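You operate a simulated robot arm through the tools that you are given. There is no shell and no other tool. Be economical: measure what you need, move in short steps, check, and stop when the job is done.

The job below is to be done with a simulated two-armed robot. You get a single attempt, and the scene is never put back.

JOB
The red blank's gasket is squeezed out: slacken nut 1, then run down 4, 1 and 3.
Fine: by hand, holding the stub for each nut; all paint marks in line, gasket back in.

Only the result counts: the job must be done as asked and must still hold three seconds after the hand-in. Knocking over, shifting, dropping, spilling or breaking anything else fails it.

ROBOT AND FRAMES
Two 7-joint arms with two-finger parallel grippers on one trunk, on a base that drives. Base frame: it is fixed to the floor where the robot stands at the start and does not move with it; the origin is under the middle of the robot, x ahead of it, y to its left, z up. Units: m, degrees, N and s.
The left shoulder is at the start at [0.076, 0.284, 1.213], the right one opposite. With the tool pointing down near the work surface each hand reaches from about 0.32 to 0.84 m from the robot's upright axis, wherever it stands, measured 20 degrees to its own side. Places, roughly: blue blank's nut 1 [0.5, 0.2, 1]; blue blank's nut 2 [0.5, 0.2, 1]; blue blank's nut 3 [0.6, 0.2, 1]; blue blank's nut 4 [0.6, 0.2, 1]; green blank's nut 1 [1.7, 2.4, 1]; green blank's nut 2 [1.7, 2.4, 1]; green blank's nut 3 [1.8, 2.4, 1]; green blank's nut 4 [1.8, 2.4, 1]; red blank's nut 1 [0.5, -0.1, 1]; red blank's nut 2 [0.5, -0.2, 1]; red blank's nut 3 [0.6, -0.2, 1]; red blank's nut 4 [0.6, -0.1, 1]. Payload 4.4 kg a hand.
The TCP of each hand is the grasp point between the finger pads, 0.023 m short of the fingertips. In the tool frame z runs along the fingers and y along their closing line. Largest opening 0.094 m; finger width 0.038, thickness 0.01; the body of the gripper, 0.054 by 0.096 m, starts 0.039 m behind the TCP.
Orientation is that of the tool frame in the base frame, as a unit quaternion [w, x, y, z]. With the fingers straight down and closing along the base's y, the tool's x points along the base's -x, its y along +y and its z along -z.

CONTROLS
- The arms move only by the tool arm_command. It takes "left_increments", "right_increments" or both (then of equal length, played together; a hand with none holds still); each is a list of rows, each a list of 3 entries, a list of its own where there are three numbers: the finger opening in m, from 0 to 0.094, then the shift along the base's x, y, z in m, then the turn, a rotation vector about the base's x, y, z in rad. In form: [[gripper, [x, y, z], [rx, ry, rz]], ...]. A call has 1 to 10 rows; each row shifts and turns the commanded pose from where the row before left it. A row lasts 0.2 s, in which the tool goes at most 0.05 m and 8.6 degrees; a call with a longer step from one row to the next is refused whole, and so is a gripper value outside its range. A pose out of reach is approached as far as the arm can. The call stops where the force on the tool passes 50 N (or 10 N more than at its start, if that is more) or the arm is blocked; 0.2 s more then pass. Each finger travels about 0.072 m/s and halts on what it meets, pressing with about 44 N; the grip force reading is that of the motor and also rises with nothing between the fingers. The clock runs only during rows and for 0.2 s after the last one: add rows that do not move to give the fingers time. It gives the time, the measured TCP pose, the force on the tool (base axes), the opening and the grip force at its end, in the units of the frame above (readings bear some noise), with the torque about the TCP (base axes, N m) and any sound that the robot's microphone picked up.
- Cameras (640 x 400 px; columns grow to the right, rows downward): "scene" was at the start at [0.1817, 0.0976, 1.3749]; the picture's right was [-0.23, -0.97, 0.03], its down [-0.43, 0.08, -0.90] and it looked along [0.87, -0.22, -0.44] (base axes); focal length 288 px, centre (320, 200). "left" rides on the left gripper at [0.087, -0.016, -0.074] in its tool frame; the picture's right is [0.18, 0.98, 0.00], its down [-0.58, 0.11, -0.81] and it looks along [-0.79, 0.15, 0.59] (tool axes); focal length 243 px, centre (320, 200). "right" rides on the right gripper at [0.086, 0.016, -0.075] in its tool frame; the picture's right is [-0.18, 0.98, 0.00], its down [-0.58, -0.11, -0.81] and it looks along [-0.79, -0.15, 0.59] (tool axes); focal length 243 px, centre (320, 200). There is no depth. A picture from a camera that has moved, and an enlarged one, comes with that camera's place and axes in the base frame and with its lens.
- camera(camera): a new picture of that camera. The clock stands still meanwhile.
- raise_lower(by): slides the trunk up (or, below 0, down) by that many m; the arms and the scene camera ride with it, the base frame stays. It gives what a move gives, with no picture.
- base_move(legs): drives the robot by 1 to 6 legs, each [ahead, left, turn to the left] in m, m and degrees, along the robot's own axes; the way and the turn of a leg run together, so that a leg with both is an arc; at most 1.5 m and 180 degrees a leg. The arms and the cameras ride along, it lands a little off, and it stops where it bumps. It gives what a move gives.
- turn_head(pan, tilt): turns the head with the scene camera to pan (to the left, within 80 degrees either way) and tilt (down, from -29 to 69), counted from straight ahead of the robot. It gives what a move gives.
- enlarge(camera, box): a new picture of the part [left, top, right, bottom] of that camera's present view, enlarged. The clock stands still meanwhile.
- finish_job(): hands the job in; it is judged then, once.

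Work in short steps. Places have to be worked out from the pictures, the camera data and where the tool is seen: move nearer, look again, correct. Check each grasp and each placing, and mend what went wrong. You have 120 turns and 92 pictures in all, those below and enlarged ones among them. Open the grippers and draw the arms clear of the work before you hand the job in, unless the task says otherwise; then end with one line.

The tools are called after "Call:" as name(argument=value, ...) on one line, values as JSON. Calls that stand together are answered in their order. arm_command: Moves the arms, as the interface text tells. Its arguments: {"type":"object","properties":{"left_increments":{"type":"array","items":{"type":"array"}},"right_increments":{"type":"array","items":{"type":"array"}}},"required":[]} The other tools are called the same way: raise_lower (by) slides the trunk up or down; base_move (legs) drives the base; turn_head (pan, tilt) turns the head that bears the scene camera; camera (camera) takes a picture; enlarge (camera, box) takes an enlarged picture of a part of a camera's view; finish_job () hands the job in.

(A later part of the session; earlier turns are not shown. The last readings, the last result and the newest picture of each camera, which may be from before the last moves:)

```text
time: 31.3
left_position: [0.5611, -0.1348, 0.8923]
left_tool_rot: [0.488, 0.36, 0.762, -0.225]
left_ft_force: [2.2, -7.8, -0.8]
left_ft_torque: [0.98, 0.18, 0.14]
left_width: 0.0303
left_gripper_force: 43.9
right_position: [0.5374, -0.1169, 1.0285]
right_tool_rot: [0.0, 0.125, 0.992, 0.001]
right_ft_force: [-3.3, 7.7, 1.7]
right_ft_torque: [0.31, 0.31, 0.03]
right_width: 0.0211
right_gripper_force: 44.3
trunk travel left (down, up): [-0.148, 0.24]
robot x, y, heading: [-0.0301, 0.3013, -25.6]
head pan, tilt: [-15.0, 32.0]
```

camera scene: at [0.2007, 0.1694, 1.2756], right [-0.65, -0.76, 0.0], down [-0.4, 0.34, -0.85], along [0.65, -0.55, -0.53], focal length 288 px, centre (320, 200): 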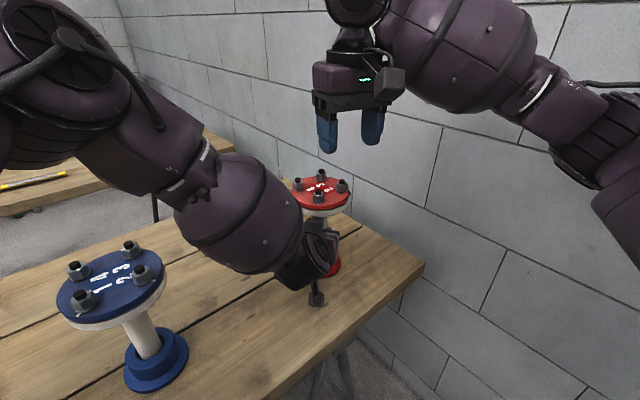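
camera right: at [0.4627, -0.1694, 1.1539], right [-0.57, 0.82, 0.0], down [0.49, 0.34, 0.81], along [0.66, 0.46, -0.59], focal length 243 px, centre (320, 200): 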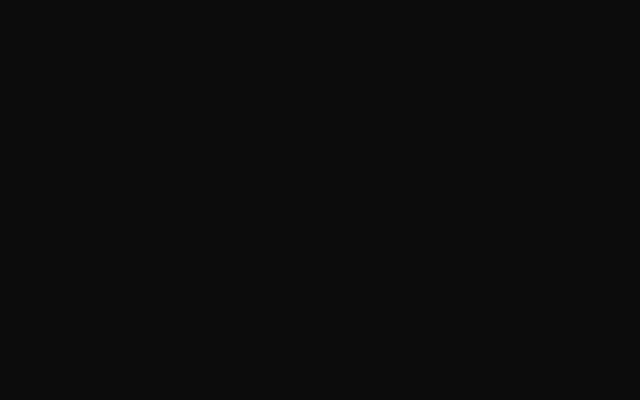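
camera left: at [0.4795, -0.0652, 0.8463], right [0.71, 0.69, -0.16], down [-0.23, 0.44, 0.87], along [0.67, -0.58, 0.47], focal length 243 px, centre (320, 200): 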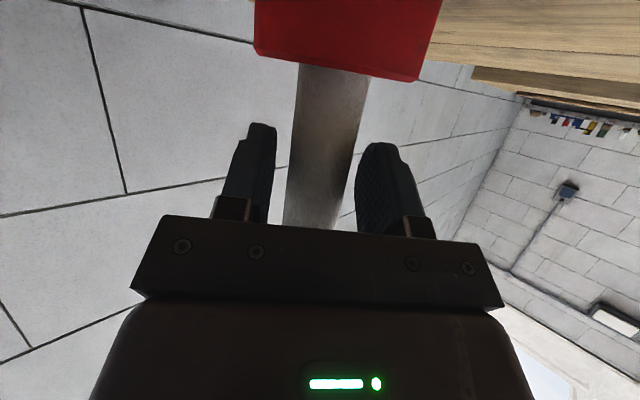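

Well-centred grip (21 mm, ~8 N). Turn another 60° counter-clockwise.

Call:
arm_command(right_increments=[[0.0, [0, 0, 0], [0, 0, 0.131]], [0.0, [0, 0, 0], [0, 0, 0.131]], [0.0, [0, 0, 0], [0, 0, 0.131]], [0.0, [0, 0, 0], [0, 0, 0.131]], [0.0, [0, 0, 0], [0, 0, 0.131]], [0.0, [0, 0, 0], [0, 0, 0.131]], [0.0, [0, 0, 0], [0, 0, 0.131]], [0.0, [0, 0, 0], [0, 0, 0.131]], [0.0, [0, 0, 0], [0, 0, 0]]])

Call:
arm_command(right_increments=[[0.03, [0, 0, 0], [0, 0, 0]], [0.036, [0, 0, 0], [0, 0, 0]], [0.036, [0, 0, 0.03], [0, 0, 0]], [0.036, [0, 0, 0.03], [0, 0, 0]], [0.036, [0, 0, 0], [0, 0, 0]]])

Call:
enlarge(camera="scene", box=[280, 165, 360, 215])

```text
time: 33.3
left_position: [0.5599, -0.1339, 0.8922]
left_tool_rot: [0.488, 0.359, 0.763, -0.224]
left_ft_force: [1.8, 1.0, -0.1]
left_ft_torque: [-0.04, -0.38, -0.09]
left_width: 0.0303
left_gripper_force: 44.1
right_position: [0.5366, -0.1187, 1.0289]
right_tool_rot: [-0.001, -0.387, 0.922, 0.0]
right_ft_force: [-2.1, -4.2, 3.4]
right_ft_torque: [-0.81, 0.64, -0.04]
right_width: 0.0209
right_gripper_force: 44.2
trunk travel left (down, up): [-0.148, 0.24]
robot x, y, heading: [-0.0289, 0.3022, -25.5]
head pan, tilt: [-15.0, 32.0]
```

```text
time: 34.5
left_position: [0.5595, -0.1329, 0.8934]
left_tool_rot: [0.488, 0.36, 0.763, -0.224]
left_ft_force: [-0.3, 3.1, 1.4]
left_ft_torque: [0.32, 0.12, 0.01]
left_width: 0.0305
left_gripper_force: 44.4
right_position: [0.5354, -0.1166, 1.0908]
right_tool_rot: [-0.001, -0.387, 0.922, 0.0]
right_ft_force: [-0.3, 0.9, -0.3]
right_ft_torque: [0.0, 0.0, 0.01]
right_width: 0.0358
right_gripper_force: 0.1
trunk travel left (down, up): [-0.148, 0.24]
robot x, y, heading: [-0.0301, 0.3056, -25.7]
head pan, tilt: [-15.0, 32.0]
```

```text
8.00 times, centred on (320, 190) of scene
camera zoom: at [0.2008, 0.1696, 1.2756], right [-0.65, -0.76, 0.0], down [-0.4, 0.34, -0.85], along [0.65, -0.55, -0.53], focal length 2300 px, centre (320, 280)
```

zoom: 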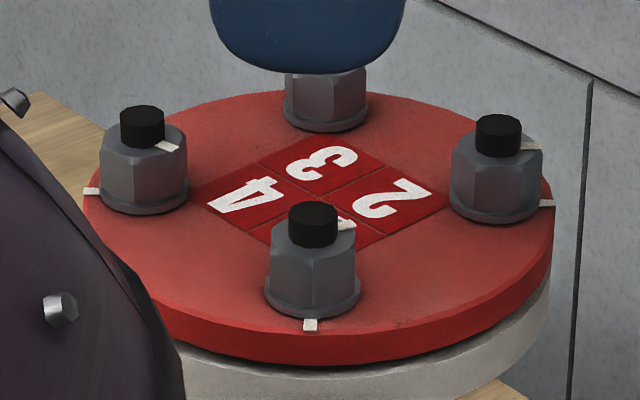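

The gasket no longer protrudes on the right. Next nut 4: a very tight zoom to get its flats and mark direction.

Call:
enlarge(camera="scene", box=[288, 174, 308, 194])

Call:
enlarge(camera="scene", box=[306, 186, 326, 206])

```text
16.00 times, centred on (298, 184) of scene
camera zoom: at [0.2008, 0.1696, 1.2756], right [-0.65, -0.76, 0.0], down [-0.4, 0.34, -0.85], along [0.65, -0.55, -0.53], focal length 4600 px, centre (672, 456)
```

zoom: 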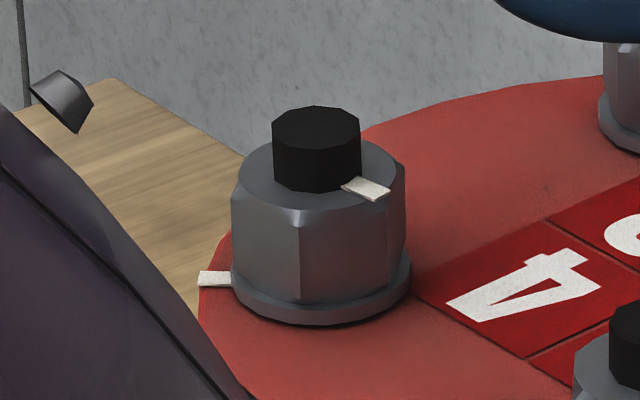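

```text
16.00 times, centred on (316, 196) of scene
camera zoom: at [0.2008, 0.1696, 1.2756], right [-0.65, -0.76, 0.0], down [-0.4, 0.34, -0.85], along [0.65, -0.55, -0.53], focal length 4600 px, centre (384, 264)
```

zoom: 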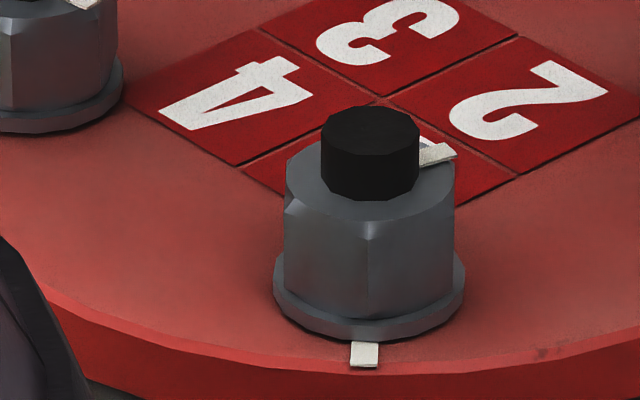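

Corner/flat analysis: flats of nut 4 suit headings ≈ +74/14/−46°, and it needs ≈156° clockwise. I move above nut 4 (≈0.594, −0.1155) and rotate the hand to +74°.

Call:
arm_command(right_increments=[[0.04, [0.03, 0.0005, 0], [0, 0, 0.125]], [0.04, [0.0286, 0.0005, 0], [0, 0, 0.125]], [0.04, [0, 0, 0], [0, 0, 0.125]], [0.04, [0, 0, 0], [0, 0, 0.122]], [0.04, [0, 0, 0], [0, 0, 0]]])

Call:
enlarge(camera="scene", box=[265, 120, 361, 210])

```text
time: 35.7
left_position: [0.5608, -0.1352, 0.8933]
left_tool_rot: [0.489, 0.359, 0.763, -0.223]
left_ft_force: [-0.9, 2.6, 0.3]
left_ft_torque: [0.17, 0.23, -0.03]
left_width: 0.0302
left_gripper_force: 43.7
right_position: [0.5949, -0.1158, 1.089]
right_tool_rot: [0.0, -0.603, 0.798, -0.001]
right_ft_force: [-0.2, 0.1, 0.1]
right_ft_torque: [0.0, 0.0, 0.03]
right_width: 0.0399
right_gripper_force: 0.1
trunk travel left (down, up): [-0.148, 0.24]
robot x, y, heading: [-0.029, 0.3043, -25.4]
head pan, tilt: [-15.0, 32.0]
```

```text
4.44 times, centred on (313, 165) of scene
camera zoom: at [0.2008, 0.1693, 1.2755], right [-0.65, -0.76, 0.0], down [-0.4, 0.34, -0.85], along [0.65, -0.55, -0.53], focal length 1278 px, centre (351, 356)
```

zoom: 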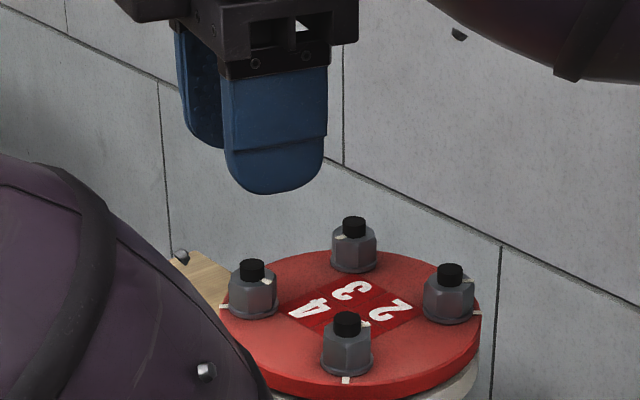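

Heading 74° is reachable. Descend on nut 4 and close.

Call:
arm_command(right_increments=[[0.04, [-0.0007, 0.0003, -0.03], [0, 0, 0]], [0.04, [0, 0, -0.0305], [0, 0, 0]], [0.032, [0, 0, 0], [0, 0, 0]], [0.026, [0, 0, 0], [0, 0, 0]], [0.022, [0, 0, 0], [0, 0, 0]], [0.018, [0, 0, 0], [0, 0, 0]], [0.0, [0, 0, 0], [0, 0, 0]], [0.0, [0, 0, 0], [0, 0, 0]]])

Call:
enlarge(camera="scene", box=[270, 150, 350, 210])

```text
time: 37.5
left_position: [0.5591, -0.1348, 0.893]
left_tool_rot: [0.488, 0.36, 0.763, -0.224]
left_ft_force: [-13.7, 4.1, 4.0]
left_ft_torque: [0.09, -1.17, 0.25]
left_width: 0.0302
left_gripper_force: 44.2
right_position: [0.5955, -0.1164, 1.0288]
right_tool_rot: [0.0, -0.601, 0.799, -0.001]
right_ft_force: [11.8, -0.1, 0.4]
right_ft_torque: [0.16, -0.44, -0.03]
right_width: 0.0187
right_gripper_force: 44.5
trunk travel left (down, up): [-0.148, 0.24]
robot x, y, heading: [-0.0298, 0.3052, -25.5]
head pan, tilt: [-15.0, 32.0]
```

```text
6.67 times, centred on (310, 180) of scene
camera zoom: at [0.2008, 0.1695, 1.2756], right [-0.65, -0.76, 0.0], down [-0.4, 0.34, -0.85], along [0.65, -0.55, -0.53], focal length 1917 px, centre (387, 333)
```

zoom: 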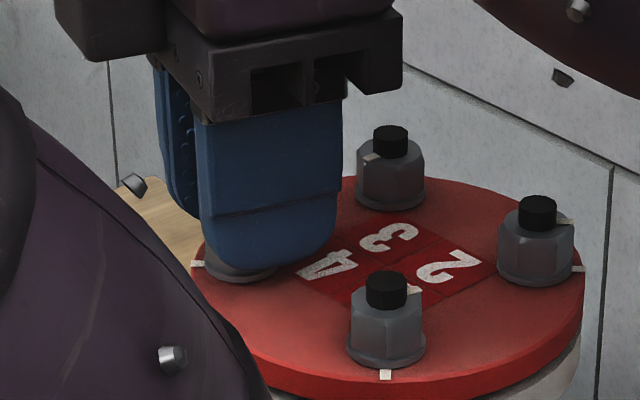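

Width 18.7 mm: gripping flats squarely. Turn clockwise 65° and check readings.

Call:
arm_command(right_increments=[[0.0, [0.001, 0, 0], [0, 0, -0.12]], [0.0, [0, 0, 0], [0, 0, -0.131]], [0.0, [0, 0, 0], [0, 0, -0.131]], [0.0, [0, 0, 0], [0, 0, -0.131]], [0.0, [0, 0, 0], [0, 0, -0.131]], [0.0, [0, 0, 0], [0, 0, -0.131]], [0.0, [0, 0, 0], [0, 0, -0.131]], [0.0, [0, 0, 0], [0, 0, -0.131]], [0.0, [0, 0, 0], [0, 0, 0]]])

```text
time: 39.5
left_position: [0.5617, -0.1343, 0.893]
left_tool_rot: [0.489, 0.359, 0.763, -0.224]
left_ft_force: [11.4, -15.7, -3.8]
left_ft_torque: [0.54, 1.65, -0.58]
left_width: 0.0304
left_gripper_force: 44.1
right_position: [0.5962, -0.1164, 1.0281]
right_tool_rot: [-0.001, -0.126, 0.992, 0.0]
right_ft_force: [-9.1, 11.9, 16.8]
right_ft_torque: [0.29, 0.1, 0.06]
right_width: 0.0185
right_gripper_force: 44.0
trunk travel left (down, up): [-0.148, 0.24]
robot x, y, heading: [-0.0301, 0.3032, -25.5]
head pan, tilt: [-15.0, 32.0]
```

Torque small, nut follows. Continue another 60° clockwise.

Call:
arm_command(right_increments=[[0.0, [-0.0007, 0.001, 0], [0, 0, -0.131]], [0.0, [0, 0, 0], [0, 0, -0.131]], [0.0, [0, 0, 0], [0, 0, -0.131]], [0.0, [0, 0, 0], [0, 0, -0.131]], [0.0, [0, 0, 0], [0, 0, -0.131]], [0.0, [0, 0, 0], [0, 0, -0.131]], [0.0, [0, 0, 0], [0, 0, -0.131]], [0.0, [0, 0, 0], [0, 0, -0.131]], [0.0, [0, 0, 0], [0, 0, 0]]])

Call:
arm_command(right_increments=[[0.032, [0, 0, 0], [0, 0, 0]], [0.04, [0, 0, 0], [0, 0, 0]], [0.04, [0, 0, 0.03], [0, 0, 0]], [0.04, [0, 0, 0.03], [0, 0, 0]], [0.04, [0, 0, 0], [0, 0, 0]]])

Call:
enlarge(camera="scene", box=[280, 165, 360, 215])

```text
time: 41.5
left_position: [0.5595, -0.1339, 0.8921]
left_tool_rot: [0.488, 0.361, 0.762, -0.225]
left_ft_force: [2.0, -23.1, -7.7]
left_ft_torque: [1.07, -0.16, -0.68]
left_width: 0.0303
left_gripper_force: 43.7
right_position: [0.5957, -0.1134, 1.0287]
right_tool_rot: [0.0, 0.387, 0.922, 0.001]
right_ft_force: [2.5, 21.9, 25.6]
right_ft_torque: [1.08, 0.34, 0.1]
right_width: 0.0185
right_gripper_force: 44.1
trunk travel left (down, up): [-0.148, 0.24]
robot x, y, heading: [-0.0284, 0.3008, -25.4]
head pan, tilt: [-15.0, 32.0]
```

```text
time: 42.7
left_position: [0.5605, -0.1332, 0.8922]
left_tool_rot: [0.488, 0.359, 0.764, -0.223]
left_ft_force: [0.5, 3.6, 0.9]
left_ft_torque: [0.22, 0.1, 0.01]
left_width: 0.0304
left_gripper_force: 44.2
right_position: [0.5961, -0.1154, 1.0879]
right_tool_rot: [0.0, 0.387, 0.922, 0.0]
right_ft_force: [0.8, 0.1, -0.1]
right_ft_torque: [0.02, -0.02, 0.02]
right_width: 0.04
right_gripper_force: 0.1
trunk travel left (down, up): [-0.148, 0.24]
robot x, y, heading: [-0.0284, 0.3033, -25.6]
head pan, tilt: [-15.0, 32.0]
```

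```text
8.00 times, centred on (320, 190) of scene
camera zoom: at [0.2009, 0.1696, 1.2756], right [-0.65, -0.76, 0.0], down [-0.4, 0.34, -0.85], along [0.65, -0.55, -0.53], focal length 2300 px, centre (320, 280)
```

zoom: 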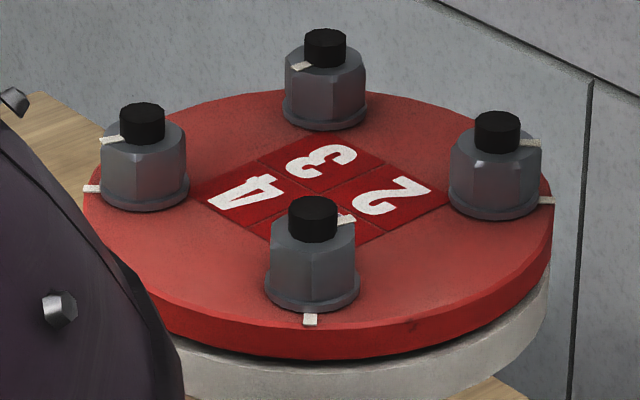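

Nut 4's mark is now to the left, close to line. Tight zoom to measure the remaining angle.

Call:
enlarge(camera="scene", box=[288, 174, 308, 194])

```text
16.00 times, centred on (298, 184) of scene
camera zoom: at [0.2009, 0.1696, 1.2756], right [-0.65, -0.76, 0.0], down [-0.4, 0.34, -0.85], along [0.65, -0.55, -0.53], focal length 4600 px, centre (672, 456)
```

zoom: 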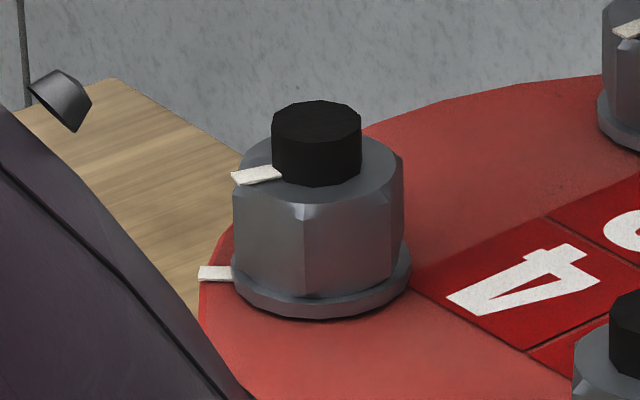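

With better centre estimates: the mark is on a hex corner, now ~28.5° short of the flange mark. Regrip at heading +14.5° and then turn 28.5° clockwise.

Call:
arm_command(right_increments=[[0.04, [0, 0, 0], [0, 0, 0.131]], [0.04, [0, 0, 0], [0, 0, 0.131]], [0.04, [0, 0, 0], [0, 0, 0.131]], [0.04, [0, 0, 0], [0, 0, 0.131]], [0.04, [0, 0, 0], [0, 0, 0.131]], [0.04, [0, 0, 0], [0, 0, 0.131]], [0.04, [0, 0, 0], [0, 0, 0.131]], [0.04, [0, 0, 0], [0, 0, 0.131]], [0.04, [0, 0, 0], [0, 0, 0]]])

Call:
arm_command(right_increments=[[0.04, [0, 0, -0.03], [0, 0, 0]], [0.04, [0, 0, -0.03], [0, 0, 0]], [0.032, [0, 0, 0], [0, 0, 0]], [0.026, [0, 0, 0], [0, 0, 0]], [0.022, [0, 0, 0], [0, 0, 0]], [0.018, [0, 0, 0], [0, 0, 0]], [0.0, [0, 0, 0], [0, 0, 0]], [0.0, [0, 0, 0], [0, 0, 0]]])

```text
time: 44.7
left_position: [0.5591, -0.1337, 0.8943]
left_tool_rot: [0.489, 0.359, 0.763, -0.225]
left_ft_force: [1.2, 2.8, 0.7]
left_ft_torque: [0.24, -0.02, 0.01]
left_width: 0.0303
left_gripper_force: 43.8
right_position: [0.5946, -0.1161, 1.0883]
right_tool_rot: [-0.001, -0.128, 0.992, 0.0]
right_ft_force: [0.0, -0.4, 0.2]
right_ft_torque: [-0.01, -0.02, 0.02]
right_width: 0.0401
right_gripper_force: 0.0
trunk travel left (down, up): [-0.148, 0.24]
robot x, y, heading: [-0.0307, 0.3023, -25.5]
head pan, tilt: [-15.0, 32.0]
```

```text
time: 46.5
left_position: [0.5608, -0.1339, 0.8942]
left_tool_rot: [0.488, 0.36, 0.763, -0.225]
left_ft_force: [-6.2, 14.7, 5.1]
left_ft_torque: [-0.9, -0.35, 0.46]
left_width: 0.0303
left_gripper_force: 43.9
right_position: [0.5946, -0.115, 1.0296]
right_tool_rot: [-0.001, -0.126, 0.992, -0.001]
right_ft_force: [4.6, -11.6, -0.7]
right_ft_torque: [-0.34, -0.18, -0.02]
right_width: 0.0183
right_gripper_force: 43.9
trunk travel left (down, up): [-0.148, 0.24]
robot x, y, heading: [-0.0257, 0.3061, -25.3]
head pan, tilt: [-15.0, 32.0]
```

Gripped on flats at heading 14.5°. Turn 28.5° clockwise, release, rise and check.

Call:
arm_command(right_increments=[[0.0, [0, -0.001, 0], [0, 0, -0.124]], [0.0, [0, 0, 0], [0, 0, -0.124]], [0.0, [0, 0, 0], [0, 0, -0.124]], [0.0, [0, 0, 0], [0, 0, -0.125]], [0.0, [0, 0, 0], [0, 0, 0]], [0.0, [0, 0, 0], [0, 0, 0]]])

Call:
arm_command(right_increments=[[0.032, [0, 0, 0], [0, 0, 0]], [0.04, [0, 0, 0], [0, 0, 0]], [0.04, [0, 0, 0.03], [0, 0, 0]], [0.04, [0, 0, 0.03], [0, 0, 0]], [0.04, [0, 0, 0], [0, 0, 0]]])

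Call:
enlarge(camera="scene", box=[288, 174, 308, 194])

Call:
enlarge(camera="scene", box=[332, 174, 352, 194])

```text
time: 47.9
left_position: [0.5615, -0.1341, 0.8937]
left_tool_rot: [0.488, 0.36, 0.763, -0.224]
left_ft_force: [6.2, -13.5, 0.3]
left_ft_torque: [0.8, -0.21, -0.76]
left_width: 0.0299
left_gripper_force: 44.1
right_position: [0.5949, -0.1166, 1.0285]
right_tool_rot: [-0.001, 0.121, 0.993, 0.001]
right_ft_force: [-3.7, 11.6, 2.7]
right_ft_torque: [0.53, 0.71, 0.36]
right_width: 0.0185
right_gripper_force: 43.6
trunk travel left (down, up): [-0.148, 0.24]
robot x, y, heading: [-0.0304, 0.3014, -25.6]
head pan, tilt: [-15.0, 32.0]
```

```text
time: 49.1
left_position: [0.5606, -0.1324, 0.8921]
left_tool_rot: [0.489, 0.359, 0.763, -0.224]
left_ft_force: [-1.0, 3.3, 2.5]
left_ft_torque: [0.14, 0.2, -0.01]
left_width: 0.0304
left_gripper_force: 44.3
right_position: [0.5947, -0.1156, 1.0883]
right_tool_rot: [-0.002, 0.121, 0.993, -0.001]
right_ft_force: [0.8, -0.4, 0.2]
right_ft_torque: [0.05, 0.01, -0.03]
right_width: 0.0399
right_gripper_force: 0.1
trunk travel left (down, up): [-0.148, 0.24]
robot x, y, heading: [-0.0304, 0.2971, -25.7]
head pan, tilt: [-15.0, 32.0]
```

```text
16.00 times, centred on (298, 184) of scene
camera zoom: at [0.2007, 0.1696, 1.2756], right [-0.65, -0.76, 0.0], down [-0.4, 0.34, -0.85], along [0.65, -0.55, -0.53], focal length 4600 px, centre (672, 456)
```

zoom: 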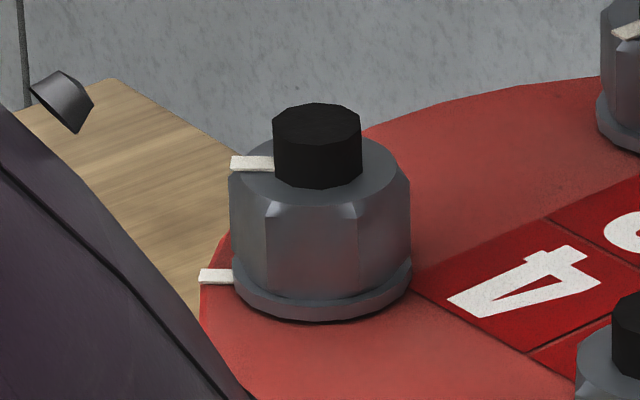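

```text
16.00 times, centred on (342, 184) of scene
camera zoom: at [0.2007, 0.1696, 1.2756], right [-0.65, -0.76, 0.0], down [-0.4, 0.34, -0.85], along [0.65, -0.55, -0.53], focal length 4600 px, centre (-32, 456)
```

zoom: 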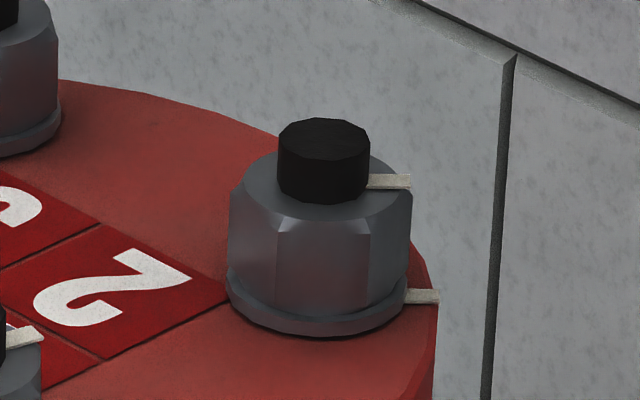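

Nut 4's marks are now parallel and in line, just as on nut 2. Next nut 1: back over it and rotate to heading +75.5° to grip its flats (needs ≈119.5° clockwise).

Call:
arm_command(right_increments=[[0.04, [-0.029, -0.001, 0], [0, 0, 0.145]], [0.04, [-0.0292, -0.0009, 0], [0, 0, 0.145]], [0.04, [0, 0, 0], [0, 0, 0.145]], [0.04, [0, 0, 0], [0, 0, 0.145]], [0.04, [0, 0, 0], [0, 0, 0.145]], [0.04, [0, 0, 0], [0, 0, 0.145]], [0.04, [0, 0, 0], [0, 0, 0.145]], [0.04, [0, 0, 0], [0, 0, 0.145]], [0.04, [0, 0, 0], [0, 0, 0.145]], [0.04, [0, 0, 0], [0, 0, 0.145]]])

Call:
arm_command(right_increments=[[0.04, [0, 0, 0], [0, 0, 0.112]], [0.04, [0, 0, -0.03], [0, 0, 0]], [0.04, [0, 0, -0.03], [0, 0, 0]], [0.032, [0, 0, 0], [0, 0, 0]], [0.026, [0, 0, 0], [0, 0, 0]], [0.022, [0, 0, 0], [0, 0, 0]], [0.018, [0, 0, 0], [0, 0, 0]], [0.0, [0, 0, 0], [0, 0, 0]], [0.0, [0, 0, 0], [0, 0, 0]]])

```text
time: 51.3
left_position: [0.5594, -0.1346, 0.8932]
left_tool_rot: [0.489, 0.359, 0.763, -0.224]
left_ft_force: [-0.8, 2.7, 1.3]
left_ft_torque: [0.25, 0.25, -0.03]
left_width: 0.0303
left_gripper_force: 43.7
right_position: [0.5367, -0.1177, 1.088]
right_tool_rot: [-0.001, -0.569, 0.822, 0.0]
right_ft_force: [0.2, 0.9, -0.1]
right_ft_torque: [-0.01, -0.03, 0.0]
right_width: 0.0401
right_gripper_force: 0.1
trunk travel left (down, up): [-0.148, 0.24]
robot x, y, heading: [-0.0306, 0.3015, -25.4]
head pan, tilt: [-15.0, 32.0]
```

```text
time: 53.3
left_position: [0.5592, -0.1339, 0.8929]
left_tool_rot: [0.488, 0.36, 0.763, -0.224]
left_ft_force: [-14.0, 12.0, 7.0]
left_ft_torque: [-0.7, -1.35, -0.03]
left_width: 0.0304
left_gripper_force: 43.9
right_position: [0.5369, -0.1194, 1.0258]
right_tool_rot: [-0.001, -0.612, 0.791, 0.0]
right_ft_force: [14.9, -10.5, -0.8]
right_ft_torque: [-0.45, -0.44, 0.0]
right_width: 0.0185
right_gripper_force: 44.1
trunk travel left (down, up): [-0.148, 0.24]
robot x, y, heading: [-0.0259, 0.3043, -25.4]
head pan, tilt: [-15.0, 32.0]
```

Flats gripped (18.5 mm). Turn nut 1 clockwise 60°, then release.

Call:
arm_command(right_increments=[[0.0, [0.001, -0.0005, 0], [0, 0, -0.131]], [0.0, [0, 0, 0], [0, 0, -0.131]], [0.0, [0, 0, 0], [0, 0, -0.131]], [0.0, [0, 0, 0], [0, 0, -0.131]], [0.0, [0, 0, 0], [0, 0, -0.131]], [0.0, [0, 0, 0], [0, 0, -0.131]], [0.0, [0, 0, 0], [0, 0, -0.131]], [0.0, [0, 0, 0], [0, 0, -0.131]], [0.0, [0, 0, 0], [0, 0, 0]]])

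Call:
arm_command(right_increments=[[0.032, [0, 0, 0], [0, 0, 0]], [0.04, [0, 0, 0], [0, 0, 0]], [0.04, [0, 0, 0.03], [0, 0, 0]], [0.04, [0, 0, 0.03], [0, 0, 0.09]], [0.04, [0, 0, 0], [0, 0, 0.137]], [0.04, [0, 0, 0], [0, 0, 0.137]], [0.04, [0, 0, 0], [0, 0, 0.137]], [0.04, [0, 0, 0], [0, 0, 0.137]], [0.04, [0, 0, 0], [0, 0, 0.137]], [0.04, [0, 0, 0], [0, 0, 0.137]]])

Call:
enlarge(camera="scene", box=[306, 186, 326, 206])

```text
time: 55.3
left_position: [0.5617, -0.1336, 0.8931]
left_tool_rot: [0.488, 0.36, 0.763, -0.225]
left_ft_force: [-5.0, 5.5, 16.0]
left_ft_torque: [-0.47, 0.89, -0.08]
left_width: 0.0303
left_gripper_force: 44.1
right_position: [0.5384, -0.119, 1.0258]
right_tool_rot: [-0.002, -0.135, 0.991, -0.001]
right_ft_force: [3.9, -5.4, -13.4]
right_ft_torque: [0.12, -0.84, -0.02]
right_width: 0.0184
right_gripper_force: 43.6
trunk travel left (down, up): [-0.148, 0.24]
robot x, y, heading: [-0.0322, 0.302, -25.3]
head pan, tilt: [-15.0, 32.0]
```

```text
time: 57.5
left_position: [0.5607, -0.1337, 0.8941]
left_tool_rot: [0.488, 0.359, 0.763, -0.224]
left_ft_force: [-0.5, 3.3, 0.8]
left_ft_torque: [0.36, 0.08, 0.03]
left_width: 0.0302
left_gripper_force: 43.8
right_position: [0.5377, -0.1185, 1.088]
right_tool_rot: [-0.001, -0.559, 0.829, 0.0]
right_ft_force: [0.9, -0.2, -0.3]
right_ft_torque: [-0.01, -0.01, 0.02]
right_width: 0.0402
right_gripper_force: 0.0
trunk travel left (down, up): [-0.148, 0.24]
robot x, y, heading: [-0.0328, 0.3038, -25.5]
head pan, tilt: [-15.0, 32.0]
```

```text
16.00 times, centred on (316, 196) of scene
camera zoom: at [0.2009, 0.1695, 1.2755], right [-0.65, -0.76, 0.0], down [-0.4, 0.34, -0.85], along [0.65, -0.55, -0.53], focal length 4600 px, centre (384, 264)
```

zoom: 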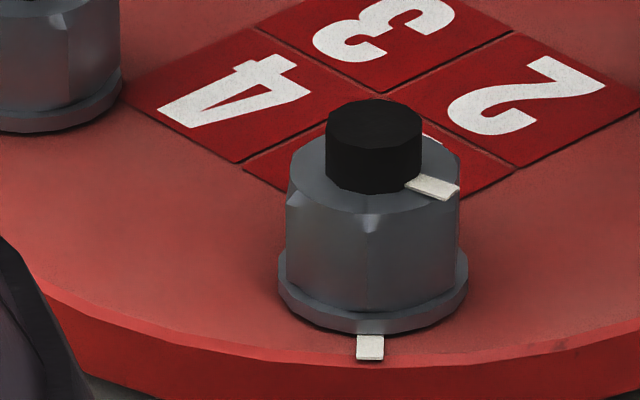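

As expected, ~59.5° remain for nut 1. Finish rotating to +75.5°, descend and grip again.

Call:
arm_command(right_increments=[[0.04, [0, 0, 0], [0, 0, 0.133]], [0.04, [0, 0, -0.03], [0, 0, 0]], [0.04, [0, 0, -0.03], [0, 0, 0]], [0.032, [0, 0, 0], [0, 0, 0]], [0.026, [0, 0, 0], [0, 0, 0]], [0.022, [0, 0, 0], [0, 0, 0]], [0.018, [0, 0, 0], [0, 0, 0]], [0.0, [0, 0, 0], [0, 0, 0]], [0.0, [0, 0, 0], [0, 0, 0]]])

Call:
arm_command(right_increments=[[0.0, [0, 0, 0], [0, 0, -0.13]], [0.0, [0, 0, 0], [0, 0, -0.13]], [0.0, [0, 0, 0], [0, 0, -0.13]], [0.0, [0, 0, 0], [0, 0, -0.13]], [0.0, [0, 0, 0], [0, 0, -0.13]], [0.0, [0, 0, 0], [0, 0, -0.13]], [0.0, [0, 0, 0], [0, 0, -0.13]], [0.0, [0, 0, 0], [0, 0, -0.127]], [0.0, [0, 0, 0], [0, 0, 0]], [0.0, [0, 0, 0], [0, 0, 0]]])

```text
time: 59.5
left_position: [0.5611, -0.1343, 0.8922]
left_tool_rot: [0.489, 0.359, 0.762, -0.225]
left_ft_force: [12.2, -8.5, -0.2]
left_ft_torque: [0.62, 1.58, -0.1]
left_width: 0.0302
left_gripper_force: 43.9
right_position: [0.5374, -0.1189, 1.0288]
right_tool_rot: [0.0, -0.613, 0.79, 0.0]
right_ft_force: [-13.9, 7.0, 3.3]
right_ft_torque: [0.19, 0.56, 0.01]
right_width: 0.0185
right_gripper_force: 44.0
trunk travel left (down, up): [-0.148, 0.24]
robot x, y, heading: [-0.0265, 0.2992, -25.3]
head pan, tilt: [-15.0, 32.0]
```

```text
time: 61.7
left_position: [0.5599, -0.1341, 0.8928]
left_tool_rot: [0.488, 0.36, 0.762, -0.225]
left_ft_force: [2.2, -5.2, -0.2]
left_ft_torque: [0.25, 0.05, -0.5]
left_width: 0.0304
left_gripper_force: 44.3
right_position: [0.5378, -0.1198, 1.0286]
right_tool_rot: [-0.001, -0.139, 0.99, -0.001]
right_ft_force: [-2.4, 3.6, 8.5]
right_ft_torque: [0.03, 0.21, 0.56]
right_width: 0.0186
right_gripper_force: 43.9
trunk travel left (down, up): [-0.148, 0.24]
robot x, y, heading: [-0.0319, 0.3056, -25.4]
head pan, tilt: [-15.0, 32.0]
```

Torque has risen to 0.56 Nm (tight) at heading 16°. Release, rise and check the marks.

Call:
arm_command(right_increments=[[0.032, [0, 0, 0], [0, 0, 0]], [0.04, [0, 0, 0], [0, 0, 0]], [0.04, [0, 0, 0.03], [0, 0, 0]], [0.04, [0, 0, 0.03], [0, 0, 0]], [0.04, [0, 0, 0], [0, 0, 0]]])

Call:
enlarge(camera="scene", box=[306, 186, 326, 206])

Call:
enlarge(camera="scene", box=[280, 162, 360, 212])

```text
time: 62.9
left_position: [0.5603, -0.134, 0.8928]
left_tool_rot: [0.489, 0.359, 0.763, -0.224]
left_ft_force: [-1.9, 2.8, 1.4]
left_ft_torque: [0.25, 0.36, -0.06]
left_width: 0.0301
left_gripper_force: 43.6
right_position: [0.5366, -0.1188, 1.0884]
right_tool_rot: [-0.001, -0.139, 0.99, 0.001]
right_ft_force: [-0.5, -1.0, 0.1]
right_ft_torque: [0.03, 0.01, 0.01]
right_width: 0.0398
right_gripper_force: 0.1
trunk travel left (down, up): [-0.148, 0.24]
robot x, y, heading: [-0.03, 0.3028, -25.6]
head pan, tilt: [-15.0, 32.0]
```

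```text
16.00 times, centred on (316, 196) of scene
camera zoom: at [0.2007, 0.1695, 1.2755], right [-0.65, -0.76, 0.0], down [-0.4, 0.34, -0.85], along [0.65, -0.55, -0.53], focal length 4600 px, centre (384, 264)
```

zoom: 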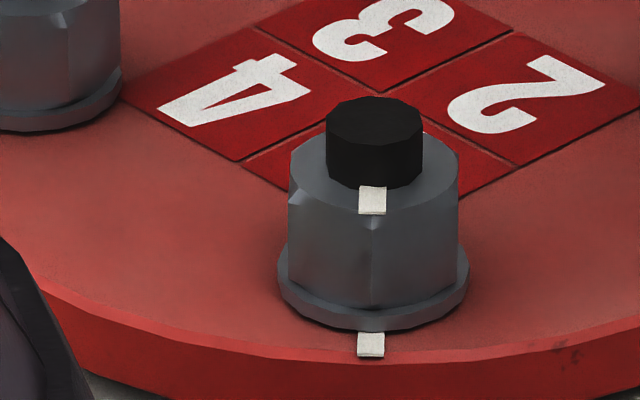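

```text
8.00 times, centred on (320, 187) of scene
camera zoom: at [0.2007, 0.1695, 1.2755], right [-0.65, -0.76, 0.0], down [-0.4, 0.34, -0.85], along [0.65, -0.55, -0.53], focal length 2300 px, centre (320, 304)
```

zoom: 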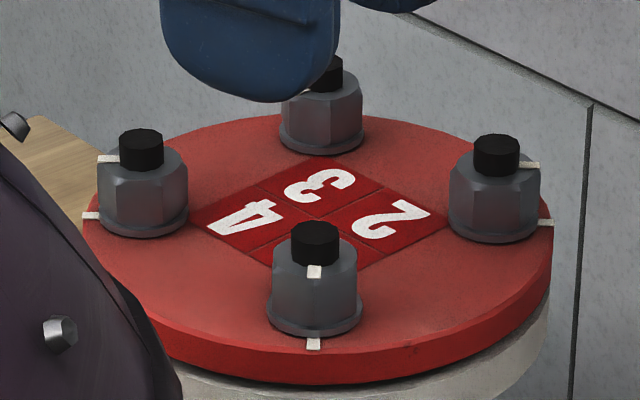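

Nut 1's mark is exactly in line. Next nut 3: move the hand aside and zoom on it to find its mark and flats.

Call:
arm_command(right_increments=[[0.044, [0.0, -0.045, 0.01], [0, 0, 0]], [0.044, [0, -0.045, 0.01], [0, 0, 0]], [0.044, [0, 0, 0], [0, 0, 0]]])

Call:
enlarge(camera="scene", box=[310, 162, 330, 182])

```text
time: 63.7
left_position: [0.5607, -0.1333, 0.8928]
left_tool_rot: [0.489, 0.358, 0.763, -0.224]
left_ft_force: [-1.4, -0.6, 0.5]
left_ft_torque: [0.07, 0.14, -0.04]
left_width: 0.0304
left_gripper_force: 43.5
right_position: [0.5366, -0.2116, 1.1051]
right_tool_rot: [-0.001, -0.139, 0.99, 0.0]
right_ft_force: [-0.7, -0.8, -1.2]
right_ft_torque: [0.03, 0.01, 0.01]
right_width: 0.044
right_gripper_force: 0.1
trunk travel left (down, up): [-0.148, 0.24]
robot x, y, heading: [-0.0318, 0.3057, -25.6]
head pan, tilt: [-15.0, 32.0]
```

```text
16.00 times, centred on (320, 172) of scene
camera zoom: at [0.2009, 0.1691, 1.2755], right [-0.65, -0.76, 0.0], down [-0.4, 0.34, -0.85], along [0.65, -0.55, -0.53], focal length 4600 px, centre (320, 648)
```

zoom: 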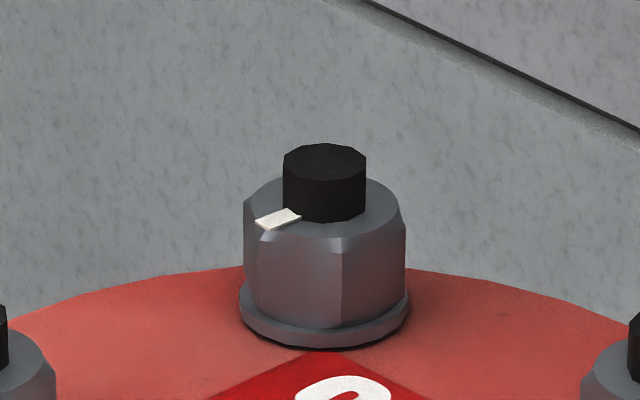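

Nut 3's mark is at azimuth ≈90°, target ≈−44°, so ≈134° clockwise; flats suit heading ≈31°. Move over it (≈0.595, −0.173) at height and check from the scene.

Call:
arm_command(right_increments=[[0.044, [0.03, 0.0193, -0.008], [0, 0, 0.131]], [0.044, [0.0284, 0.0193, -0.009], [0, 0, 0.131]], [0.044, [0, 0, -0.03], [0, 0, 0]], [0.044, [0, 0, 0], [0, 0, 0]]])

Call:
enlarge(camera="scene", box=[280, 130, 360, 210])

```text
time: 64.7
left_position: [0.5602, -0.1347, 0.8927]
left_tool_rot: [0.488, 0.36, 0.763, -0.224]
left_ft_force: [0.4, -0.5, 0.2]
left_ft_torque: [0.0, 0.05, 0.0]
left_width: 0.0303
left_gripper_force: 44.3
right_position: [0.5962, -0.1724, 1.0601]
right_tool_rot: [-0.001, -0.268, 0.964, 0.0]
right_ft_force: [0.4, 0.5, -0.1]
right_ft_torque: [-0.02, 0.0, -0.02]
right_width: 0.0439
right_gripper_force: 0.2
trunk travel left (down, up): [-0.148, 0.24]
robot x, y, heading: [-0.0319, 0.3042, -25.2]
head pan, tilt: [-15.0, 32.0]
```

```text
5.00 times, centred on (320, 170) of scene
camera zoom: at [0.201, 0.1691, 1.2755], right [-0.65, -0.76, 0.0], down [-0.4, 0.34, -0.85], along [0.65, -0.55, -0.53], focal length 1438 px, centre (320, 350)
```

zoom: 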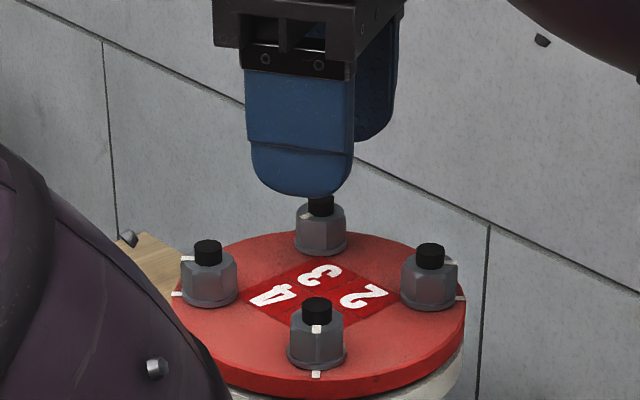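

Looks centred. Descend and close on nut 3.

Call:
arm_command(right_increments=[[0.044, [0, 0, -0.0315], [0, 0, 0]], [0.035, [0, 0, 0], [0, 0, 0]], [0.028, [0, 0, 0], [0, 0, 0]], [0.024, [0, 0, 0], [0, 0, 0]], [0.021, [0, 0, 0], [0, 0, 0]], [0.018, [0, 0, 0], [0, 0, 0]], [0.0, [0, 0, 0], [0, 0, 0]], [0.0, [0, 0, 0], [0, 0, 0]]])

```text
time: 66.5
left_position: [0.5602, -0.1334, 0.8929]
left_tool_rot: [0.488, 0.36, 0.763, -0.225]
left_ft_force: [-14.4, 23.8, 0.9]
left_ft_torque: [-1.29, -0.5, 0.3]
left_width: 0.0301
left_gripper_force: 43.9
right_position: [0.5956, -0.1716, 1.0299]
right_tool_rot: [0.0, -0.266, 0.964, -0.002]
right_ft_force: [11.6, -18.8, 7.3]
right_ft_torque: [-0.54, -0.53, -0.08]
right_width: 0.0185
right_gripper_force: 43.9
trunk travel left (down, up): [-0.148, 0.24]
robot x, y, heading: [-0.0279, 0.3052, -25.2]
head pan, tilt: [-15.0, 32.0]
```

Flats gripped. Nudge (+1, −2 mm) to unload, turning clockwise 75°.

Call:
arm_command(right_increments=[[0.0, [0.001, -0.002, 0], [0, 0, -0.125]], [0.0, [0, 0, 0], [0, 0, -0.131]], [0.0, [0, 0, 0], [0, 0, -0.131]], [0.0, [0, 0, 0], [0, 0, -0.131]], [0.0, [0, 0, 0], [0, 0, -0.131]], [0.0, [0, 0, 0], [0, 0, -0.131]], [0.0, [0, 0, 0], [0, 0, -0.131]], [0.0, [0, 0, 0], [0, 0, -0.131]], [0.0, [0, 0, 0], [0, 0, -0.131]], [0.0, [0, 0, 0], [0, 0, -0.131]]])

Call:
arm_command(right_increments=[[0.0, [0, 0, 0], [0, 0, 0]], [0.035, [0, 0, 0], [0, 0, 0]], [0.044, [0, 0, 0], [0, 0, 0]], [0.044, [0, 0, 0.03], [0, 0, 0]], [0.044, [0, 0, 0.03], [0, 0, 0]], [0.044, [0, 0, 0], [0, 0, 0]]])

Call:
enlarge(camera="scene", box=[310, 162, 330, 182])

```text
time: 68.7
left_position: [0.5593, -0.1343, 0.893]
left_tool_rot: [0.488, 0.36, 0.763, -0.223]
left_ft_force: [-0.3, -11.6, -7.4]
left_ft_torque: [0.54, -0.49, -0.39]
left_width: 0.0301
left_gripper_force: 43.7
right_position: [0.598, -0.1717, 1.0275]
right_tool_rot: [-0.001, 0.374, 0.927, 0.001]
right_ft_force: [3.4, 9.2, 9.4]
right_ft_torque: [0.84, 0.42, 0.05]
right_width: 0.0184
right_gripper_force: 44.0
trunk travel left (down, up): [-0.148, 0.24]
robot x, y, heading: [-0.0326, 0.3032, -25.4]
head pan, tilt: [-15.0, 32.0]
```

```text
time: 70.1
left_position: [0.5613, -0.133, 0.8924]
left_tool_rot: [0.489, 0.359, 0.763, -0.225]
left_ft_force: [-1.2, 2.8, 1.3]
left_ft_torque: [0.29, 0.19, -0.02]
left_width: 0.0303
left_gripper_force: 44.0
right_position: [0.5974, -0.1723, 1.0874]
right_tool_rot: [-0.001, 0.372, 0.928, 0.0]
right_ft_force: [-0.1, 0.7, -1.4]
right_ft_torque: [0.0, 0.02, -0.02]
right_width: 0.0441
right_gripper_force: 0.1
trunk travel left (down, up): [-0.148, 0.24]
robot x, y, heading: [-0.0262, 0.3015, -25.6]
head pan, tilt: [-15.0, 32.0]
```

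```text
16.00 times, centred on (320, 172) of scene
camera zoom: at [0.2008, 0.1695, 1.2755], right [-0.65, -0.76, 0.0], down [-0.4, 0.34, -0.85], along [0.65, -0.55, -0.53], focal length 4600 px, centre (320, 648)
```

zoom: 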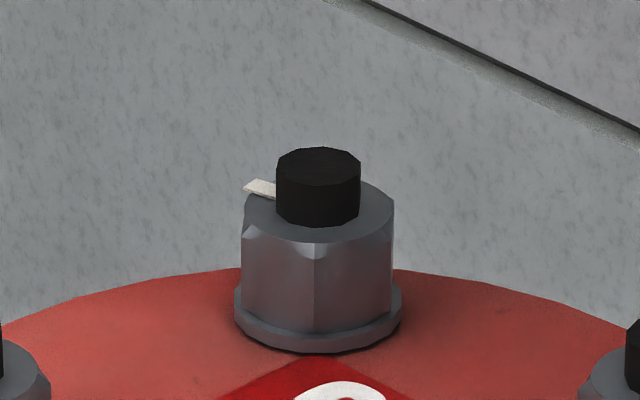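

Nut 3 has ~60° left. Regrip at heading ≈+16°, then turn to −44°.

Call:
arm_command(right_increments=[[0.044, [0, 0, 0], [0, 0, 0.131]], [0.044, [0, 0, 0], [0, 0, 0.131]], [0.044, [0, 0, 0], [0, 0, 0.131]], [0.044, [0, 0, 0], [0, 0, 0.131]], [0.044, [0, 0, 0], [0, 0, 0.131]], [0.044, [0, 0, 0], [0, 0, 0.131]], [0.044, [0, 0, 0], [0, 0, 0.131]], [0.044, [0, 0, 0], [0, 0, 0.131]], [0.044, [0, 0, 0], [0, 0, 0]]])

Call:
arm_command(right_increments=[[0.044, [0, 0, -0.03], [0, 0, 0]], [0.044, [0, 0, -0.03], [0, 0, 0]], [0.035, [0, 0, 0], [0, 0, 0]], [0.028, [0, 0, 0], [0, 0, 0]], [0.024, [0, 0, 0], [0, 0, 0]], [0.021, [0, 0, 0], [0, 0, 0]], [0.018, [0, 0, 0], [0, 0, 0]], [0.0, [0, 0, 0], [0, 0, 0]], [0.0, [0, 0, 0], [0, 0, 0]]])

```text
time: 72.1
left_position: [0.5614, -0.1341, 0.8924]
left_tool_rot: [0.488, 0.36, 0.763, -0.225]
left_ft_force: [1.2, 2.9, 1.0]
left_ft_torque: [0.29, 0.0, 0.03]
left_width: 0.03
left_gripper_force: 44.3
right_position: [0.5976, -0.1713, 1.0898]
right_tool_rot: [-0.001, -0.144, 0.99, 0.0]
right_ft_force: [0.2, 0.6, 0.3]
right_ft_torque: [0.02, 0.0, 0.0]
right_width: 0.0442
right_gripper_force: 0.0
trunk travel left (down, up): [-0.148, 0.24]
robot x, y, heading: [-0.0295, 0.3066, -25.5]
head pan, tilt: [-15.0, 32.0]
```

```text
time: 74.1
left_position: [0.5604, -0.133, 0.8934]
left_tool_rot: [0.488, 0.36, 0.763, -0.225]
left_ft_force: [-11.2, 23.1, 4.3]
left_ft_torque: [-1.37, -0.59, 0.34]
left_width: 0.0305
left_gripper_force: 43.8
right_position: [0.5959, -0.1727, 1.0292]
right_tool_rot: [-0.001, -0.141, 0.99, -0.001]
right_ft_force: [9.5, -17.8, -0.1]
right_ft_torque: [-0.65, -0.61, -0.07]
right_width: 0.0185
right_gripper_force: 43.4
trunk travel left (down, up): [-0.148, 0.24]
robot x, y, heading: [-0.027, 0.3073, -25.5]
head pan, tilt: [-15.0, 32.0]
```

Gripped on flats. Turn 60° clockwise, hold, then read.

Call:
arm_command(right_increments=[[0.0, [0.0005, -0.0015, 0], [0, 0, -0.1314]], [0.0, [0, 0, 0], [0, 0, -0.1314]], [0.0, [0, 0, 0], [0, 0, -0.1314]], [0.0, [0, 0, 0], [0, 0, -0.1314]], [0.0, [0, 0, 0], [0, 0, -0.1314]], [0.0, [0, 0, 0], [0, 0, -0.1314]], [0.0, [0, 0, 0], [0, 0, -0.1314]], [0.0, [0, 0, 0], [0, 0, -0.1314]], [0.0, [0, 0, 0], [0, 0, 0]], [0.0, [0, 0, 0], [0, 0, 0]]])

Call:
arm_command(right_increments=[[0.035, [0, 0, 0], [0, 0, 0]], [0.044, [0, 0, 0], [0, 0, 0]], [0.044, [0, 0, 0.03], [0, 0, 0]], [0.044, [0, 0, 0.03], [0, 0, 0]], [0.044, [-0.03, -0.03, 0.02], [0, 0, 0]], [0.044, [-0.03, -0.03, 0.02], [0, 0, 0]], [0.044, [0, 0, 0], [0, 0, 0]]])

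Call:
enlarge(camera="scene", box=[310, 162, 330, 182])

Call:
camera(camera="left")

```text
time: 76.3
left_position: [0.5603, -0.1342, 0.8935]
left_tool_rot: [0.488, 0.361, 0.762, -0.225]
left_ft_force: [2.5, -14.8, 0.4]
left_ft_torque: [0.9, -0.42, -0.76]
left_width: 0.0302
left_gripper_force: 43.6
right_position: [0.5971, -0.1751, 1.0283]
right_tool_rot: [-0.002, 0.373, 0.928, 0.0]
right_ft_force: [-2.3, 14.1, 0.1]
right_ft_torque: [0.88, 0.67, 0.31]
right_width: 0.0186
right_gripper_force: 44.2
trunk travel left (down, up): [-0.148, 0.24]
robot x, y, heading: [-0.0306, 0.3036, -25.4]
head pan, tilt: [-15.0, 32.0]
```

```text
time: 77.9
left_position: [0.5597, -0.1338, 0.8933]
left_tool_rot: [0.488, 0.36, 0.763, -0.225]
left_ft_force: [-1.4, 1.0, -1.0]
left_ft_torque: [0.1, 0.19, -0.03]
left_width: 0.0305
left_gripper_force: 43.7
right_position: [0.5378, -0.2315, 1.1279]
right_tool_rot: [0.0, 0.373, 0.928, 0.0]
right_ft_force: [-0.9, -0.1, 0.0]
right_ft_torque: [0.01, 0.01, 0.01]
right_width: 0.0443
right_gripper_force: 0.0
trunk travel left (down, up): [-0.148, 0.24]
robot x, y, heading: [-0.0304, 0.2984, -25.5]
head pan, tilt: [-15.0, 32.0]
```

```text
16.00 times, centred on (320, 172) of scene
camera zoom: at [0.201, 0.1692, 1.2754], right [-0.65, -0.76, 0.0], down [-0.4, 0.34, -0.85], along [0.65, -0.55, -0.53], focal length 4600 px, centre (320, 648)
```

zoom: 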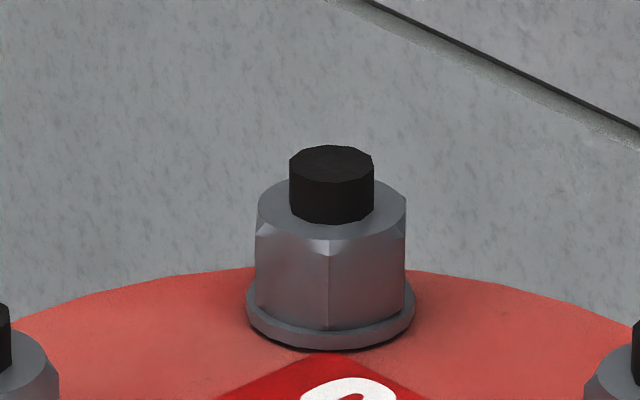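

```text
40 pictures are left
camera left: at [0.4805, -0.0633, 0.8463], right [0.71, 0.69, -0.16], down [-0.23, 0.44, 0.87], along [0.67, -0.58, 0.47], focal length 243 px, centre (320, 200)
```

left: 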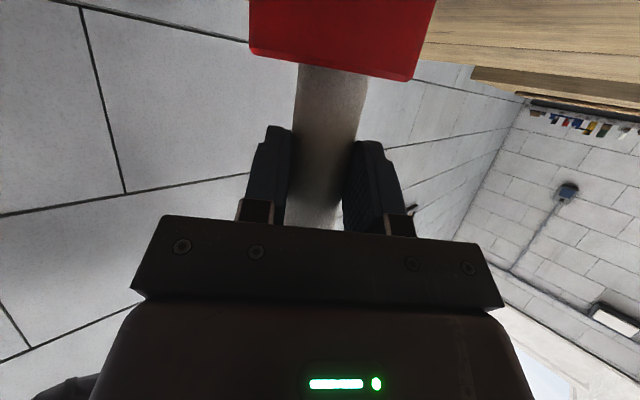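

Nut 3's mark is hidden exactly behind its stud, as it should be. Overall check of the blank and the rim.

Call:
enlarge(camera="scene", box=[280, 165, 360, 220])

```text
7.27 times, centred on (320, 192) of scene
camera zoom: at [0.201, 0.1692, 1.2754], right [-0.65, -0.76, 0.0], down [-0.4, 0.34, -0.85], along [0.65, -0.55, -0.53], focal length 2091 px, centre (320, 254)
```

zoom: 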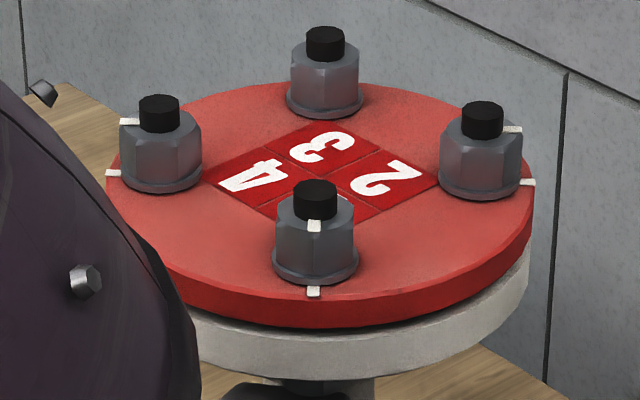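

All visible marks are in line and no gasket shows. Now release the stub and withdraw the left hand along its approach.

Call:
arm_command(left_increments=[[0.034, [0, 0, 0], [0, 0, 0]], [0.045, [0, 0, 0], [0, 0, 0]], [0.07, [0, 0, 0], [0, 0, 0]], [0.094, [0, 0, 0], [0, 0, 0]], [0.094, [0, 0, 0], [0, 0, 0]], [0.094, [-0.013, 0.0125, 0.0035], [0, 0, 0]], [0.094, [-0.013, 0.0125, 0.0035], [0, 0, 0]], [0.094, [-0.02, 0.022, 0.005], [0, 0, 0]], [0.094, [-0.02, 0.022, 0.015], [0, 0, 0]], [0.094, [-0.02, 0.022, 0.02], [0, 0, 0]]])

Call:
camera(camera="left")

Call:
camera(camera="scene")

```text
time: 80.1
left_position: [0.4746, -0.0408, 0.9412]
left_tool_rot: [0.489, 0.359, 0.763, -0.224]
left_ft_force: [-1.3, -0.8, -0.4]
left_ft_torque: [0.01, 0.01, 0.02]
left_width: 0.094
left_gripper_force: 0.2
right_position: [0.5366, -0.2322, 1.1318]
right_tool_rot: [0.0, 0.374, 0.928, 0.001]
right_ft_force: [-0.9, 0.3, 1.4]
right_ft_torque: [0.01, -0.05, 0.03]
right_width: 0.0439
right_gripper_force: 0.1
trunk travel left (down, up): [-0.148, 0.24]
robot x, y, heading: [-0.0284, 0.3068, -25.4]
head pan, tilt: [-15.0, 32.0]
```

```text
38 pictures are left
camera left: at [0.3945, 0.0295, 0.894], right [0.71, 0.69, -0.16], down [-0.23, 0.44, 0.87], along [0.67, -0.58, 0.47], focal length 243 px, centre (320, 200)
```

left: 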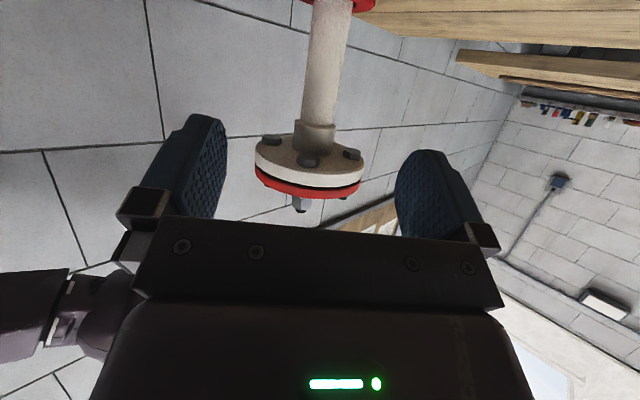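

```text
37 pictures are left
camera scene: at [0.2004, 0.1698, 1.2758], right [-0.65, -0.76, 0.0], down [-0.4, 0.34, -0.85], along [0.65, -0.55, -0.53], focal length 288 px, centre (320, 200)
```

scene: 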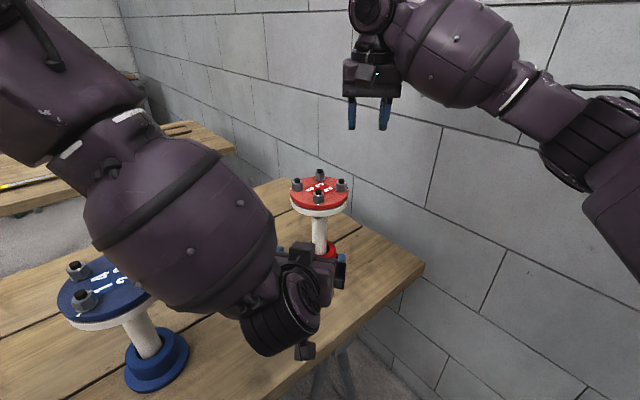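

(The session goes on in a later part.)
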